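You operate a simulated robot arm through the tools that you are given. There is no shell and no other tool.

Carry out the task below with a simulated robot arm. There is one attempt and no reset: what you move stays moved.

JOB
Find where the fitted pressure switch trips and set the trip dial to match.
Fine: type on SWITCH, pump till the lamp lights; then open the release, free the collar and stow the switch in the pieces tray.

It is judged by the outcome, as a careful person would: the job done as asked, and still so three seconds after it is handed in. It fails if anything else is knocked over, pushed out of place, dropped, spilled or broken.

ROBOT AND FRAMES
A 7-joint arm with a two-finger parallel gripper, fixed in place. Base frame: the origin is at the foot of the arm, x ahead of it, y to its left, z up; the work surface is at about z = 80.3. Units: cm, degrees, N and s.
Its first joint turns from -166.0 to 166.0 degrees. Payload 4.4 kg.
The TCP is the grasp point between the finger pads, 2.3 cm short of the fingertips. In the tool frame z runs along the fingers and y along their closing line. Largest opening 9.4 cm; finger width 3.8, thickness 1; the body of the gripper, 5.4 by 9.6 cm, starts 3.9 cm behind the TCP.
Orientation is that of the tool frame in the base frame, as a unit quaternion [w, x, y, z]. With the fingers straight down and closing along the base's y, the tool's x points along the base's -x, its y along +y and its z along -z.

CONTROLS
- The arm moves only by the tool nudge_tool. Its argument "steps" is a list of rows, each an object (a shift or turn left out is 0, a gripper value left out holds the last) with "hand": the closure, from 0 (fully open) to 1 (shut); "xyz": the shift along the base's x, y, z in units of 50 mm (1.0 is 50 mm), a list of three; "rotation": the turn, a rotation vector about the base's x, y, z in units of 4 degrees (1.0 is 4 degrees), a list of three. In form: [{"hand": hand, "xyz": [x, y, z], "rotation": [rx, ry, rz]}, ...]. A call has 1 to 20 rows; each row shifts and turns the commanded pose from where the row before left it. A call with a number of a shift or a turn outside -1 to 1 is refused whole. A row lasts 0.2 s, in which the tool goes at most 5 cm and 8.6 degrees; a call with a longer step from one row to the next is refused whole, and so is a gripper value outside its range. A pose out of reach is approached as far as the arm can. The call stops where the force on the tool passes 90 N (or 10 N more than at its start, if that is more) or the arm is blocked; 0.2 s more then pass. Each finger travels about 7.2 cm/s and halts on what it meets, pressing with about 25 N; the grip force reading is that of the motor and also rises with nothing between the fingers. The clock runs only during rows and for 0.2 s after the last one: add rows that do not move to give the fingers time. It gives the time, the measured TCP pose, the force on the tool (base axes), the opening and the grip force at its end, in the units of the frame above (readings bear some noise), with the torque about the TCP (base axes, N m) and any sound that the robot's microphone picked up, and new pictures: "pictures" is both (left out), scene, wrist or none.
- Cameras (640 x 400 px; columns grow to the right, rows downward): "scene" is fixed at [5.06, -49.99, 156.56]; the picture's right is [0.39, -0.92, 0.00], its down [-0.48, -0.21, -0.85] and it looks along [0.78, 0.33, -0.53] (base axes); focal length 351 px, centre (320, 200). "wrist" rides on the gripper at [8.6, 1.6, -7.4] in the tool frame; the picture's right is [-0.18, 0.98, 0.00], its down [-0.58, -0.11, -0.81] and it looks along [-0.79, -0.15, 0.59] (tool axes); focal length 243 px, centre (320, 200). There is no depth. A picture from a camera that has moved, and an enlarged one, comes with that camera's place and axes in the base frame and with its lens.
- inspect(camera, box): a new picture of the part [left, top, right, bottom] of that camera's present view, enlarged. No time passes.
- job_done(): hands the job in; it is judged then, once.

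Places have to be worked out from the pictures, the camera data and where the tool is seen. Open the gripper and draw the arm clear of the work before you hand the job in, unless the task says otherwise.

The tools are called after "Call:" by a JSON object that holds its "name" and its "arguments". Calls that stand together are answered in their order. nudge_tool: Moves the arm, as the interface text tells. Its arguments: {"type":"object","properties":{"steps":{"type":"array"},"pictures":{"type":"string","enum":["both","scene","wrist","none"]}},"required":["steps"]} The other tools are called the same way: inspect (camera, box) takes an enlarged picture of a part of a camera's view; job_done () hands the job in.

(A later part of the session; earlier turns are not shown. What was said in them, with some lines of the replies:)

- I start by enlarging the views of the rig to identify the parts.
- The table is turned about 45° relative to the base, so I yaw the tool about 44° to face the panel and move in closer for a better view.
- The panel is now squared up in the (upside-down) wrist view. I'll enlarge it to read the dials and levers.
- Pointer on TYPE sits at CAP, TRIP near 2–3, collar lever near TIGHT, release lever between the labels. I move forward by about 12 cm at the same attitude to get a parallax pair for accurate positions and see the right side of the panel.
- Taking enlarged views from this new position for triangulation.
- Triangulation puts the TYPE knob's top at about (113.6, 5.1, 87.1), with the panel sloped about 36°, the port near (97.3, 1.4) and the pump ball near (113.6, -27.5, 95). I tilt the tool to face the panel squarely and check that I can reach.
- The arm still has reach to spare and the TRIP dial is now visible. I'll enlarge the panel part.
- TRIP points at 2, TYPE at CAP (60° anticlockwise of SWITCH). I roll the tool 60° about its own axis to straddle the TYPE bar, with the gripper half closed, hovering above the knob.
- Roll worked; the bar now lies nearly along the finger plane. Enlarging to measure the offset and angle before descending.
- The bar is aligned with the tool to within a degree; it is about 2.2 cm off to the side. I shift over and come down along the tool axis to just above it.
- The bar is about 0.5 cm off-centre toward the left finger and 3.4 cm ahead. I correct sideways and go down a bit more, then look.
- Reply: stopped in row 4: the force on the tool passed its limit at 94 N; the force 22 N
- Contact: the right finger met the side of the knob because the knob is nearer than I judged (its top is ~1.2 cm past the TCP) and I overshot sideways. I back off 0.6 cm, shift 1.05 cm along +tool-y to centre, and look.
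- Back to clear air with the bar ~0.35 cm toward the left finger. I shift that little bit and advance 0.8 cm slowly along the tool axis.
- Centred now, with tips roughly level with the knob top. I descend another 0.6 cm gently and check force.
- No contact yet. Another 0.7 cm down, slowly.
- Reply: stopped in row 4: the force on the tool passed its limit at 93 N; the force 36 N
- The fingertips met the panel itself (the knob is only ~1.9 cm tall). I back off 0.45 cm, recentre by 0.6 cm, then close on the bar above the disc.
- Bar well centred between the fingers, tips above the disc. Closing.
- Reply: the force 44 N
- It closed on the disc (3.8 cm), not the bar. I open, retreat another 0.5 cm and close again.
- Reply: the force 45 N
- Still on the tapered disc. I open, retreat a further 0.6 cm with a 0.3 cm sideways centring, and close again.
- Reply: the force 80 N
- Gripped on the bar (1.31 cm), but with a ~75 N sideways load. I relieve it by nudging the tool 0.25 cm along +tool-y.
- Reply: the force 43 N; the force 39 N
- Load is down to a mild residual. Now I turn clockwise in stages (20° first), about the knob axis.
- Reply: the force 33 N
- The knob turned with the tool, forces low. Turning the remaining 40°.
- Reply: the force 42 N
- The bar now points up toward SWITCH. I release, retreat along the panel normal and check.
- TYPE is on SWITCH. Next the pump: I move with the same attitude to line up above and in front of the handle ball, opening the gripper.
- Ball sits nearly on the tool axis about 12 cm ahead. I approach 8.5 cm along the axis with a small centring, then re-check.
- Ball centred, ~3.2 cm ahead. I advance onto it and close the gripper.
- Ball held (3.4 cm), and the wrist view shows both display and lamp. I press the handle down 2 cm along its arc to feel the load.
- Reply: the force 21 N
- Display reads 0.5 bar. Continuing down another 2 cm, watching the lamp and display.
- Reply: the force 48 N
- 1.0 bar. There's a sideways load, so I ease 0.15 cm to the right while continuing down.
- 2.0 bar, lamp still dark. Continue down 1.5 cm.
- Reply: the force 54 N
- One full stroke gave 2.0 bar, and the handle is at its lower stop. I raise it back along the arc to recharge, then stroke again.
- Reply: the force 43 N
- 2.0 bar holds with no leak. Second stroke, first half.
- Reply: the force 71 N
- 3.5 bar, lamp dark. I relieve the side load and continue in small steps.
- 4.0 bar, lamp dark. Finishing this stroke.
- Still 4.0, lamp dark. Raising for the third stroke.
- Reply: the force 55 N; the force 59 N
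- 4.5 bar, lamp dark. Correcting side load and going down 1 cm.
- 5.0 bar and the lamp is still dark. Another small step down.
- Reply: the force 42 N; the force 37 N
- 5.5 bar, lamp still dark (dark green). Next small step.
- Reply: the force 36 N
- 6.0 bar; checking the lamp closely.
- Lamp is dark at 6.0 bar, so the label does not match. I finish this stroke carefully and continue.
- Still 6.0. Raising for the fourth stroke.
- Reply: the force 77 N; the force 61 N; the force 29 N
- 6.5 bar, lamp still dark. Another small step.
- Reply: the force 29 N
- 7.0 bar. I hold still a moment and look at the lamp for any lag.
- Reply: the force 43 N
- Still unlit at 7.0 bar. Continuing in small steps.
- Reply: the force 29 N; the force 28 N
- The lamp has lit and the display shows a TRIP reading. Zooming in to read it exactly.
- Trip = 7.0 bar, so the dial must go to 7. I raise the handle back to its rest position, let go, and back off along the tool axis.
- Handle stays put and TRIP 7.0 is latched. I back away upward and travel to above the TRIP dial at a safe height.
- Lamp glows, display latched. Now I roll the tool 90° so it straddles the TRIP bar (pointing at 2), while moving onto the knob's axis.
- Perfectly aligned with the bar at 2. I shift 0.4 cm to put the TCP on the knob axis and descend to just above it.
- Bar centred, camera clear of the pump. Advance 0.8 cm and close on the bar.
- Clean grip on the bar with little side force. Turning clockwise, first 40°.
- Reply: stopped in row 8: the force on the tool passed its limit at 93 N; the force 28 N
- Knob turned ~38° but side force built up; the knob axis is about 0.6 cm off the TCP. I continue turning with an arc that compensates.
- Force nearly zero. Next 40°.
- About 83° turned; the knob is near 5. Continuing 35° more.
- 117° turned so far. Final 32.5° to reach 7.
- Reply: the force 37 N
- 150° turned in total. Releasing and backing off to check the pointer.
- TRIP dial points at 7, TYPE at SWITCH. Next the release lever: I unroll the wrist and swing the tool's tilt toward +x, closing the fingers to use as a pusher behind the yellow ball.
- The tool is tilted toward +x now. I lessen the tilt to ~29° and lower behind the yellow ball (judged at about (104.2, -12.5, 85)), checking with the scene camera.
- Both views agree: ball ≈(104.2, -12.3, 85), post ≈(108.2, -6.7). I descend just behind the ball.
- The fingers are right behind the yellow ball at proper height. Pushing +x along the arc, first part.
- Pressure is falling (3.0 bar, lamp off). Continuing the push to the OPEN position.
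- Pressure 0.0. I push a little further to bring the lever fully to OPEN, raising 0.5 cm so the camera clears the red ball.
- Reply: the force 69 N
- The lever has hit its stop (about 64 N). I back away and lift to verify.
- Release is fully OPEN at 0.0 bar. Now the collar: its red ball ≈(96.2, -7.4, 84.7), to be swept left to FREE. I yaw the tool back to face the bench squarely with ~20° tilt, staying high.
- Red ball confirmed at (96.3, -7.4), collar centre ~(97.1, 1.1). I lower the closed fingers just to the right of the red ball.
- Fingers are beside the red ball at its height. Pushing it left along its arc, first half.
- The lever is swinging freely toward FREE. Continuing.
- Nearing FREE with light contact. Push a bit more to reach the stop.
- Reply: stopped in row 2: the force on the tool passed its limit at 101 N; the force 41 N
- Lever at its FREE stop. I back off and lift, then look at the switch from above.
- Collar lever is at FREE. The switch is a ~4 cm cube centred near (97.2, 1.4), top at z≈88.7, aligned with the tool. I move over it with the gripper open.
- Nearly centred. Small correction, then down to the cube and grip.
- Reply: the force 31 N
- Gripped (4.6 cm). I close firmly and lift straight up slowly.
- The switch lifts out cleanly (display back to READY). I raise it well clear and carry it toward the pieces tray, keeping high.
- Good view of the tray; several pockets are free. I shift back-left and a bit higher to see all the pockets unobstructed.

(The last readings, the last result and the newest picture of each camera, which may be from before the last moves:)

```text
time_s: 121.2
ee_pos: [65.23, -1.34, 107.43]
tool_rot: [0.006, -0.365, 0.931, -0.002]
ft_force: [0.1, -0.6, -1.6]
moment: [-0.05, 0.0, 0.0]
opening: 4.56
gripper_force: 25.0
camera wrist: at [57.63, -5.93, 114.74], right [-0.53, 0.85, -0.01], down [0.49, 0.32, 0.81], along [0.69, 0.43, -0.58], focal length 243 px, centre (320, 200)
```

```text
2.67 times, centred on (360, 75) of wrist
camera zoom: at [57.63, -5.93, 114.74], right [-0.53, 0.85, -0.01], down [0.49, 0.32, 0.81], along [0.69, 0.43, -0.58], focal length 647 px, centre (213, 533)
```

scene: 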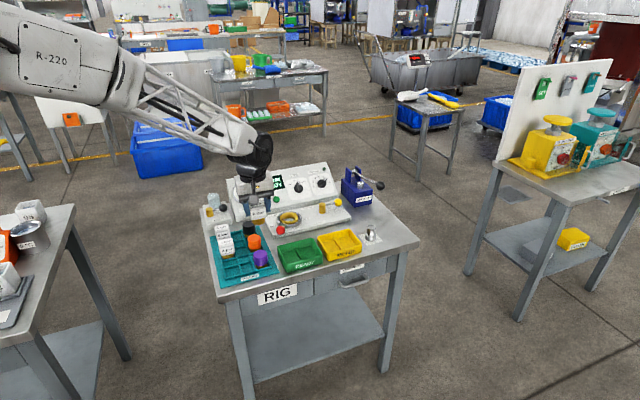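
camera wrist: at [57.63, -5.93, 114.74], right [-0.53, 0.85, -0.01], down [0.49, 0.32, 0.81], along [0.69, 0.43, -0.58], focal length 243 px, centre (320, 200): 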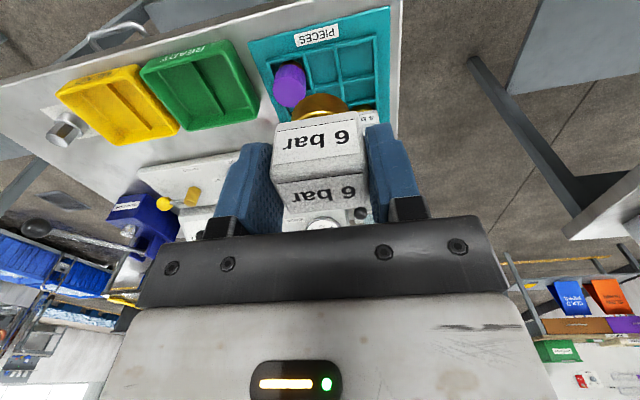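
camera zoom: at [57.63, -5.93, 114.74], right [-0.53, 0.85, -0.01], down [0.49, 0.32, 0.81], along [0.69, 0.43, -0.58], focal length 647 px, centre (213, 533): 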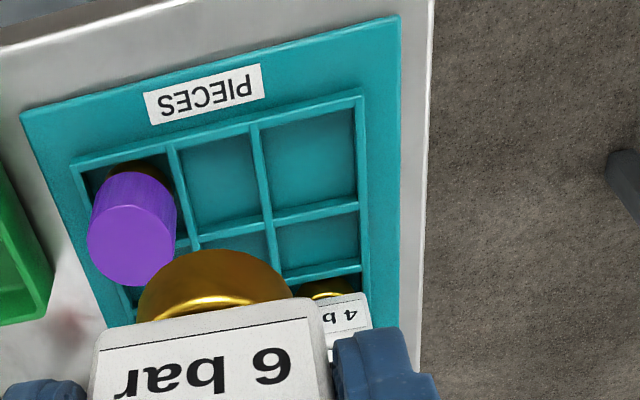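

The front-left large pocket (left column with the 4 and 5 bar switches, opposite purple) is empty, centred near (68.1, 5.95) — that's the switch's slot. I move over it and partway down to check alignment.

Call:
{"name": "nudge_tool", "arguments": {"steps": [{"hand": 1.0, "xyz": [0.2, 0.5, 0]}, {"xyz": [0.2, 0.5, -0.2]}, {"xyz": [0.17, 0.45, -0.6]}, {"xyz": [0, 0, -0.8]}, {"xyz": [0, 0, -0.8]}, {"xyz": [0, 0, -0.6]}, {}, {}]}}

Call:
{"name": "inspect", "arguments": {"camera": "wrist", "box": [200, 0, 460, 200]}}

Call:
{"name": "inspect", "arguments": {"camera": "scene", "box": [190, 190, 320, 290]}}

```text
time_s: 123.0
ee_pos: [68.03, 5.95, 92.35]
tool_rot: [0.007, -0.366, 0.931, -0.003]
ft_force: [-0.3, 0.6, -2.0]
moment: [-0.04, 0.05, -0.01]
opening: 4.58
gripper_force: 24.9
camera wrist: at [60.54, 1.32, 99.64], right [-0.53, 0.85, -0.01], down [0.49, 0.32, 0.81], along [0.69, 0.43, -0.58], focal length 243 px, centre (320, 200)
```

scene: 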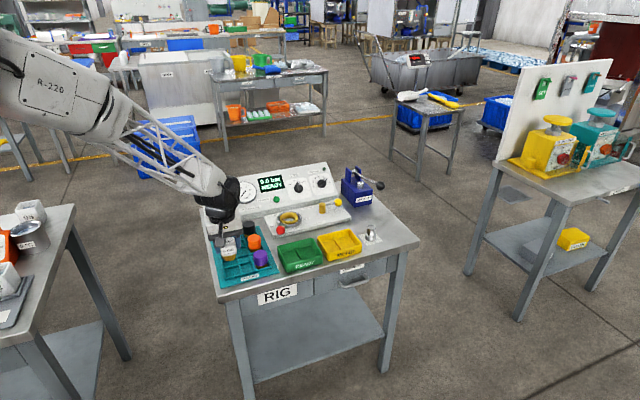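
wrist: 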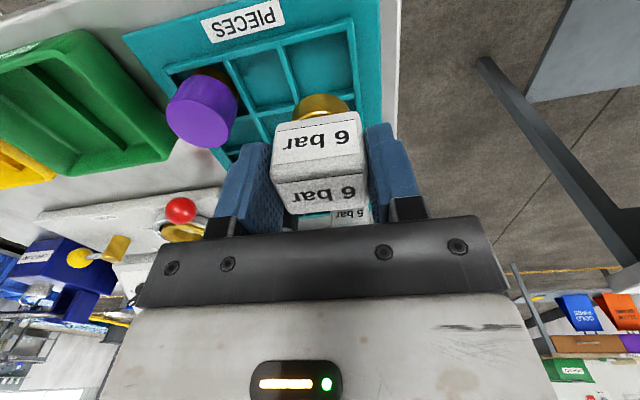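

```text
2.00 times, centred on (330, 100) of wrist
camera zoom: at [60.54, 1.32, 99.64], right [-0.53, 0.85, -0.01], down [0.49, 0.32, 0.81], along [0.69, 0.43, -0.58], focal length 485 px, centre (300, 400)
```

zoom: 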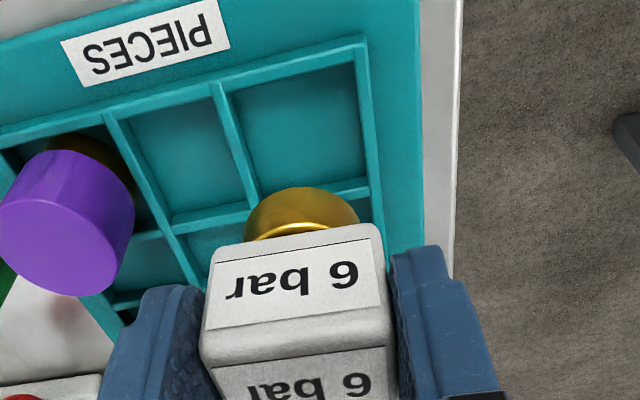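

```text
4.00 times, centred on (255, 240) of scene
camera zoom: at [5.06, -49.99, 156.56], right [0.39, -0.92, 0.0], down [-0.48, -0.21, -0.85], along [0.78, 0.33, -0.53], focal length 1405 px, centre (580, 40)
```

zoom: 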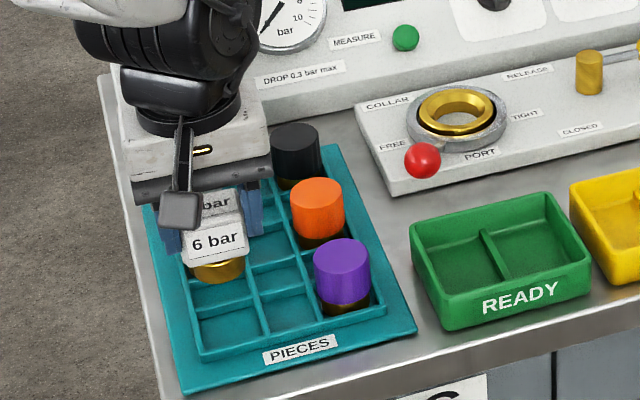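

Projected landing point coincides with the pocket centre. Descending gently.

Call:
{"name": "nudge_tool", "arguments": {"steps": [{"xyz": [0.01, 0, -0.5]}, {"xyz": [0, 0, -0.4]}, {"xyz": [0, 0, -0.2]}, {}, {}], "pictures": "wrist"}}

Call:
{"name": "inspect", "arguments": {"camera": "wrist", "box": [200, 0, 460, 200]}}

Call:
{"name": "inspect", "arguments": {"camera": "scene", "box": [190, 190, 320, 290]}}

```text
time_s: 124.2
ee_pos: [68.21, 5.83, 86.87]
tool_rot: [0.007, -0.365, 0.931, -0.004]
ft_force: [6.2, -3.9, 17.3]
moment: [0.18, -0.52, -0.16]
opening: 4.58
gripper_force: 25.1
camera wrist: at [60.62, 1.24, 94.19], right [-0.53, 0.85, -0.01], down [0.49, 0.32, 0.81], along [0.69, 0.43, -0.58], focal length 243 px, centre (320, 200)
```

wrist: 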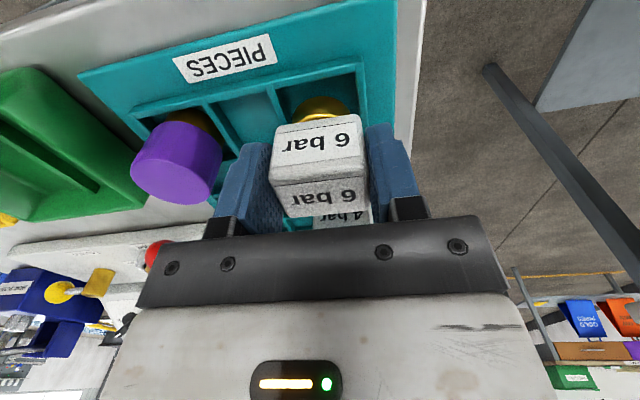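

```text
2.00 times, centred on (330, 100) of wrist
camera zoom: at [60.62, 1.24, 94.19], right [-0.53, 0.85, -0.01], down [0.49, 0.32, 0.81], along [0.69, 0.43, -0.58], focal length 485 px, centre (300, 400)
```

zoom: 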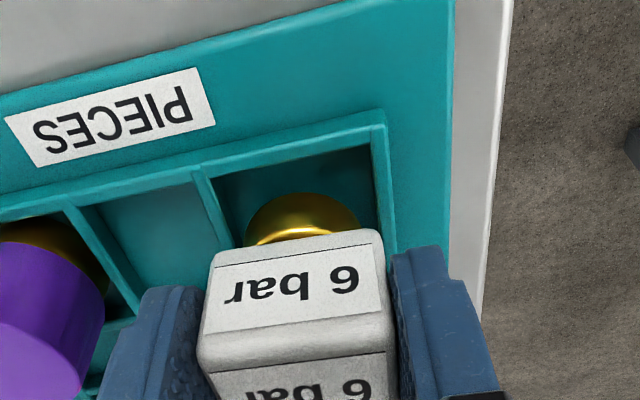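

```text
4.00 times, centred on (255, 240) of scene
camera zoom: at [5.06, -49.99, 156.56], right [0.39, -0.92, 0.0], down [-0.48, -0.21, -0.85], along [0.78, 0.33, -0.53], focal length 1405 px, centre (580, 40)
```

zoom: 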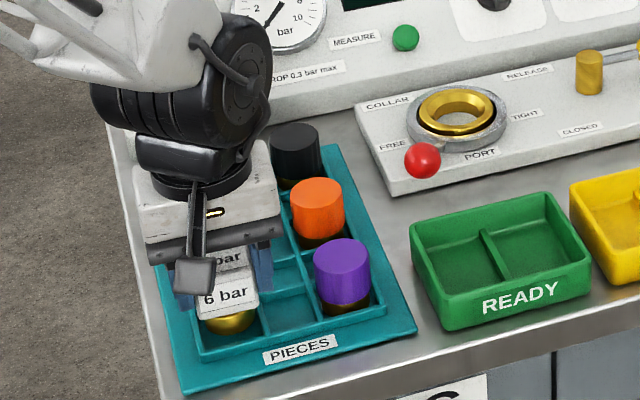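

Contact (17 N) a bit high; the base looks ~0.4 cm too far back, touching the rear divider. I lift slightly, shift forward toward the bench front, and lower again.

Call:
{"name": "nudge_tool", "arguments": {"steps": [{"xyz": [0, 0, 0.1]}, {"xyz": [-0.08, -0.035, 0]}, {}, {"xyz": [0, 0, -0.1]}, {"xyz": [0, 0, -0.06]}, {"xyz": [0, 0, -0.06]}, {}], "pictures": "wrist"}}

Call:
{"name": "inspect", "arguments": {"camera": "wrist", "box": [200, 0, 460, 200]}}

```text
time_s: 125.8
ee_pos: [67.8, 5.71, 86.04]
tool_rot: [0.006, -0.366, 0.931, -0.003]
ft_force: [0.4, 0.3, -1.7]
moment: [0.01, -0.02, -0.02]
opening: 4.59
gripper_force: 25.0
camera wrist: at [60.2, 1.14, 93.44], right [-0.53, 0.85, -0.01], down [0.49, 0.32, 0.81], along [0.69, 0.43, -0.58], focal length 243 px, centre (320, 200)
```

wrist: 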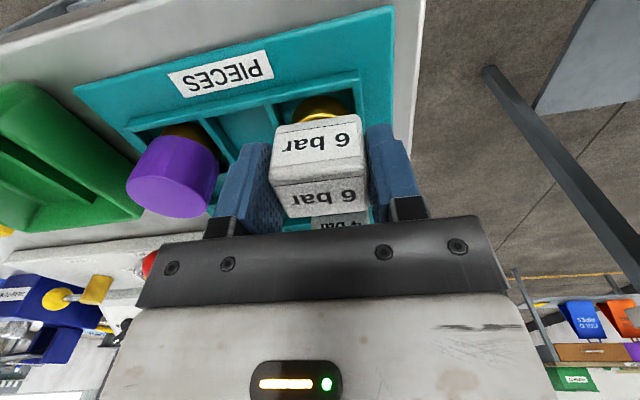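

```text
2.00 times, centred on (330, 100) of wrist
camera zoom: at [60.2, 1.14, 93.44], right [-0.53, 0.85, -0.01], down [0.49, 0.32, 0.81], along [0.69, 0.43, -0.58], focal length 485 px, centre (300, 400)
```

zoom: 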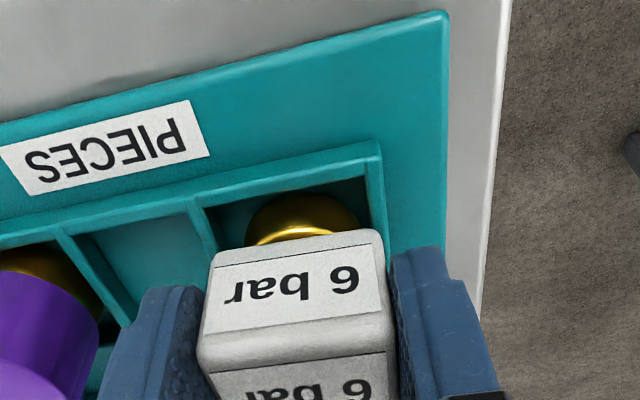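

Now free of the divider (only weight felt). Lowering until it seats.

Call:
{"name": "nudge_tool", "arguments": {"steps": [{"xyz": [0, 0, -0.05]}, {"xyz": [0, 0, -0.05]}, {}], "pictures": "none"}}

```text
time_s: 126.6
ee_pos: [67.71, 5.66, 85.83]
tool_rot: [0.008, -0.366, 0.931, -0.004]
ft_force: [6.7, 2.0, 19.7]
moment: [0.27, -0.1, -0.07]
opening: 4.58
gripper_force: 25.4
```

Call:
{"name": "inspect", "arguments": {"camera": "wrist", "box": [200, 0, 460, 200]}}

Call:
{"name": "inspect", "arguments": {"camera": "scene", "box": [190, 190, 320, 290]}}

```text
2.00 times, centred on (330, 100) of wrist
camera zoom: at [60.26, 1.11, 93.03], right [-0.53, 0.85, -0.01], down [0.49, 0.32, 0.81], along [0.69, 0.43, -0.58], focal length 485 px, centre (300, 400)
```

zoom: 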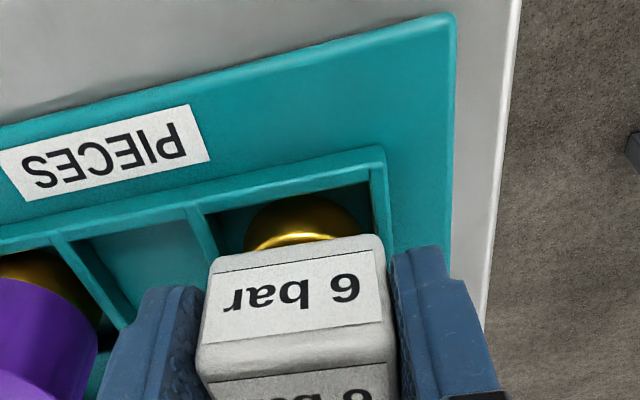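

```text
4.00 times, centred on (255, 240) of scene
camera zoom: at [5.06, -49.99, 156.56], right [0.39, -0.92, 0.0], down [-0.48, -0.21, -0.85], along [0.78, 0.33, -0.53], focal length 1405 px, centre (580, 40)
```

zoom: 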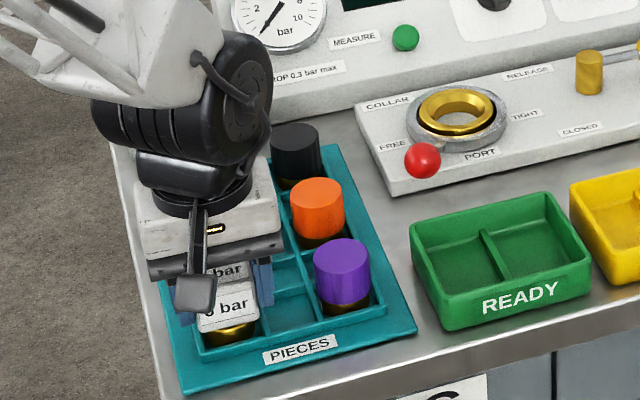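

Seated on the pocket floor (1 cm below divider tops). I relieve the downward push, then open gently.

Call:
{"name": "nudge_tool", "arguments": {"steps": [{"xyz": [0, 0, 0.035]}, {}, {"hand": 0.5}, {"hand": 0.4}, {"hand": 0.3}, {"hand": 0.25}, {}, {}]}}

Call:
{"name": "inspect", "arguments": {"camera": "wrist", "box": [200, 0, 460, 200]}}

Call:
{"name": "inspect", "arguments": {"camera": "scene", "box": [190, 190, 320, 290]}}

```text
time_s: 128.4
ee_pos: [67.78, 5.9, 85.87]
tool_rot: [0.005, -0.367, 0.93, -0.003]
ft_force: [-0.7, -0.4, 0.2]
moment: [-0.01, -0.01, -0.02]
opening: 7.04
gripper_force: 0.0
camera wrist: at [60.22, 1.15, 93.17], right [-0.53, 0.85, -0.01], down [0.49, 0.32, 0.81], along [0.69, 0.43, -0.58], focal length 243 px, centre (320, 200)
```

scene: 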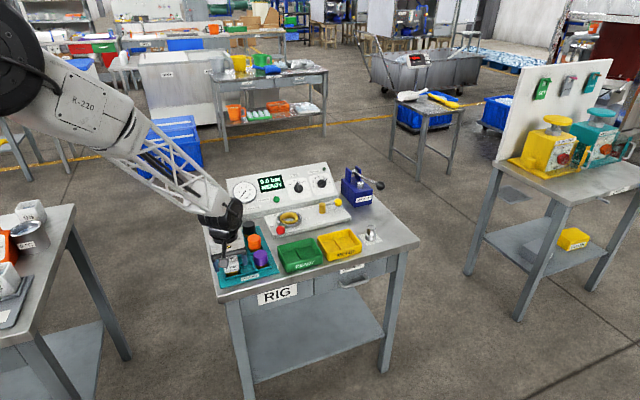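
wrist: 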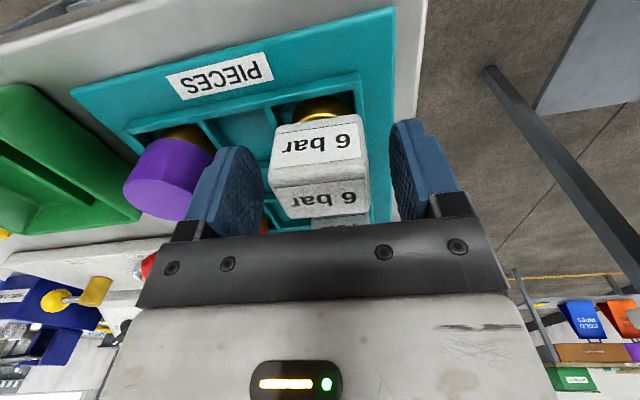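

```text
2.00 times, centred on (330, 100) of wrist
camera zoom: at [60.22, 1.15, 93.17], right [-0.53, 0.85, -0.01], down [0.49, 0.32, 0.81], along [0.69, 0.43, -0.58], focal length 485 px, centre (300, 400)
```

zoom: 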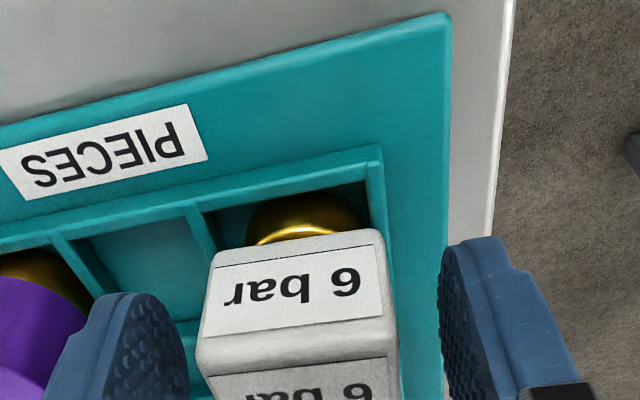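

```text
4.00 times, centred on (255, 240) of scene
camera zoom: at [5.06, -49.99, 156.56], right [0.39, -0.92, 0.0], down [-0.48, -0.21, -0.85], along [0.78, 0.33, -0.53], focal length 1405 px, centre (580, 40)
```

zoom: 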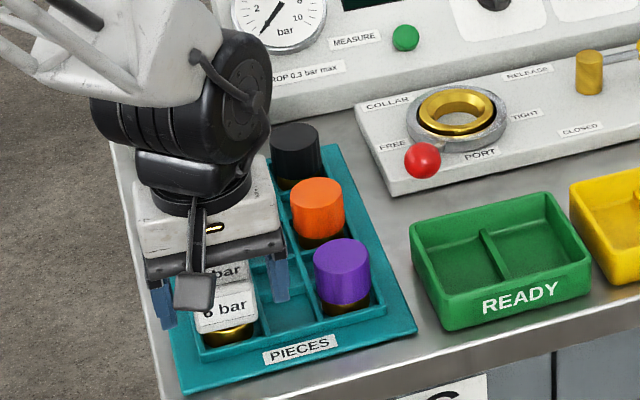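

The switch stands upright in its pocket, fingers clear. I lift straight up and draw the arm back.

Call:
{"name": "nudge_tool", "arguments": {"steps": [{"xyz": [0, 0, 0.3]}, {"xyz": [0, 0, 0.7]}, {"xyz": [0, 0, 0.9]}, {"xyz": [0, 0, 0.9]}, {"xyz": [-0.3, 0, 0.9]}, {"xyz": [-0.8, 0, 0.6]}, {"xyz": [-0.8, 0, 0.3]}, {"hand": 0, "xyz": [-0.8, 0, 0]}, {"xyz": [-0.8, 0, 0]}, {}, {}]}}

Call:
{"name": "inspect", "arguments": {"camera": "scene", "box": [200, 150, 400, 290]}}

Call:
{"name": "inspect", "arguments": {"camera": "scene", "box": [200, 205, 290, 285]}}

Call:
{"name": "inspect", "arguments": {"camera": "scene", "box": [250, 160, 350, 225]}}

```text
time_s: 130.8
ee_pos: [50.19, 5.56, 109.0]
tool_rot: [0.006, -0.365, 0.931, -0.003]
ft_force: [-0.2, 0.0, -0.2]
moment: [-0.02, 0.01, 0.03]
opening: 9.4
gripper_force: 0.1
camera wrist: at [42.7, 1.02, 116.19], right [-0.53, 0.85, -0.01], down [0.49, 0.32, 0.81], along [0.69, 0.43, -0.58], focal length 243 px, centre (320, 200)
```

scene: 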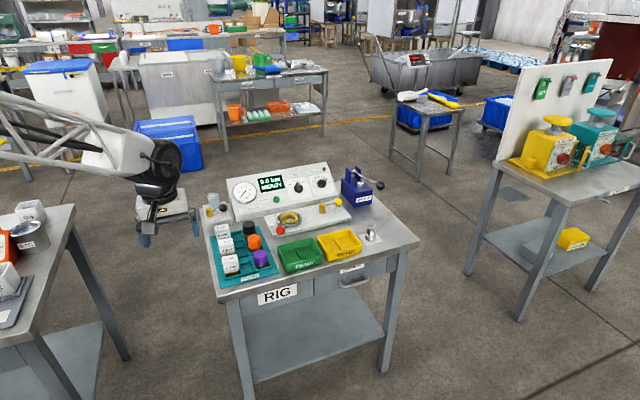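
wrist: 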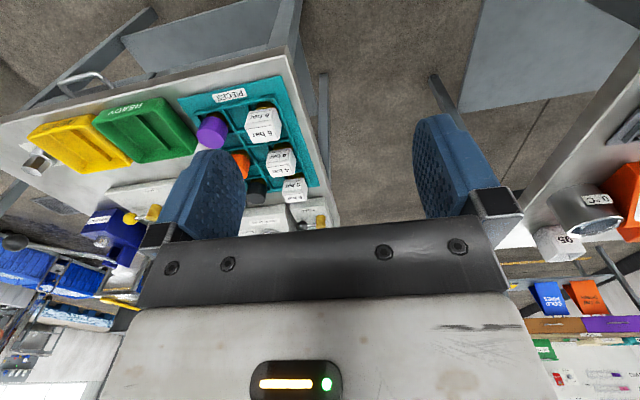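

```text
2.86 times, centred on (300, 220) of scene
camera zoom: at [5.06, -49.99, 156.56], right [0.39, -0.92, 0.0], down [-0.48, -0.21, -0.85], along [0.78, 0.33, -0.53], focal length 1004 px, centre (377, 143)
```

zoom: 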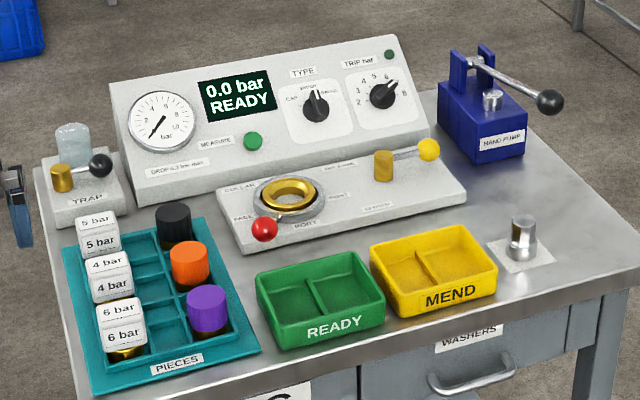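

```text
5.00 times, centred on (245, 245) of scene
camera zoom: at [5.06, -49.99, 156.56], right [0.39, -0.92, 0.0], down [-0.48, -0.21, -0.85], along [0.78, 0.33, -0.53], focal length 1756 px, centre (695, -25)
```

zoom: 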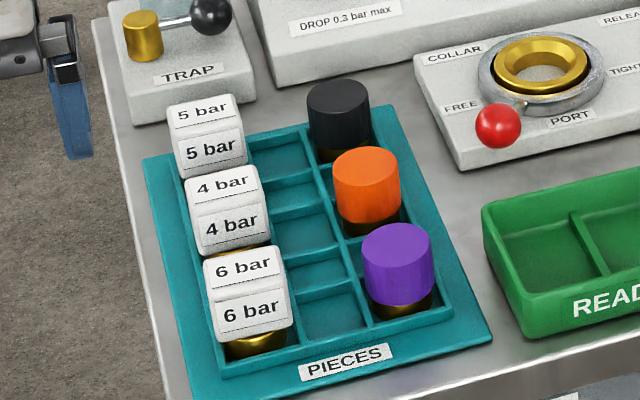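

```text
6.15 times, centred on (300, 192) of scene
camera zoom: at [5.06, -49.99, 156.56], right [0.39, -0.92, 0.0], down [-0.48, -0.21, -0.85], along [0.78, 0.33, -0.53], focal length 2161 px, centre (443, 246)
```

zoom: 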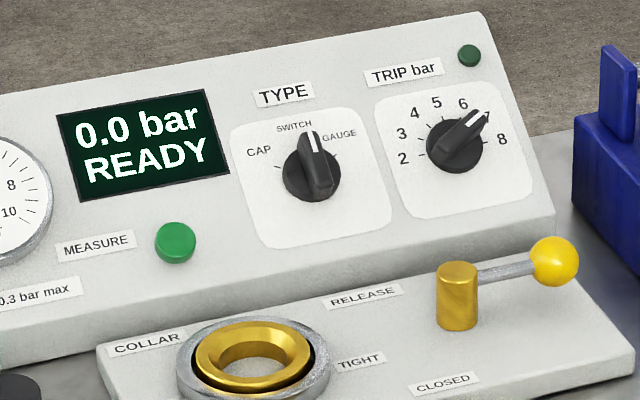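

Everything checks out: TRIP dial on 7 (the measured trip), TYPE on SWITCH, release OPEN at 0.0 bar, collar FREE, and the switch upright in the pieces tray. The gripper is open and the arm is clear, so I hand the job in.

Call:
{"name": "job_done", "arguments": {}}

```text
The job is handed in.
```

The job is handed in. The fitted switch trips at 7.0 bar, although it is labelled 6 bar, and the trip dial is now set to 7.

- **Test:** With TYPE on SWITCH I pumped in small steps. The lamp stayed dark through 6.0 bar, lit at 7.0 bar, and the display read "TRIP 7.0 bar".
- **Release and collar:** The release lever is fully at OPEN and the gauge reads 0.0 bar. The collar lever is at its FREE stop.
- **Switch:** It is upright in the pieces tray, in the front-left pocket below the 4 bar and 5 bar switches.

While lining up on the TYPE knob, the fingers pressed against the knob and panel hard enough to trip the force limit twice. Nothing was displaced or damaged that I could see in the pictures. The other pieces and trays are where they were, and the gripper is open with the arm clear of the bench.
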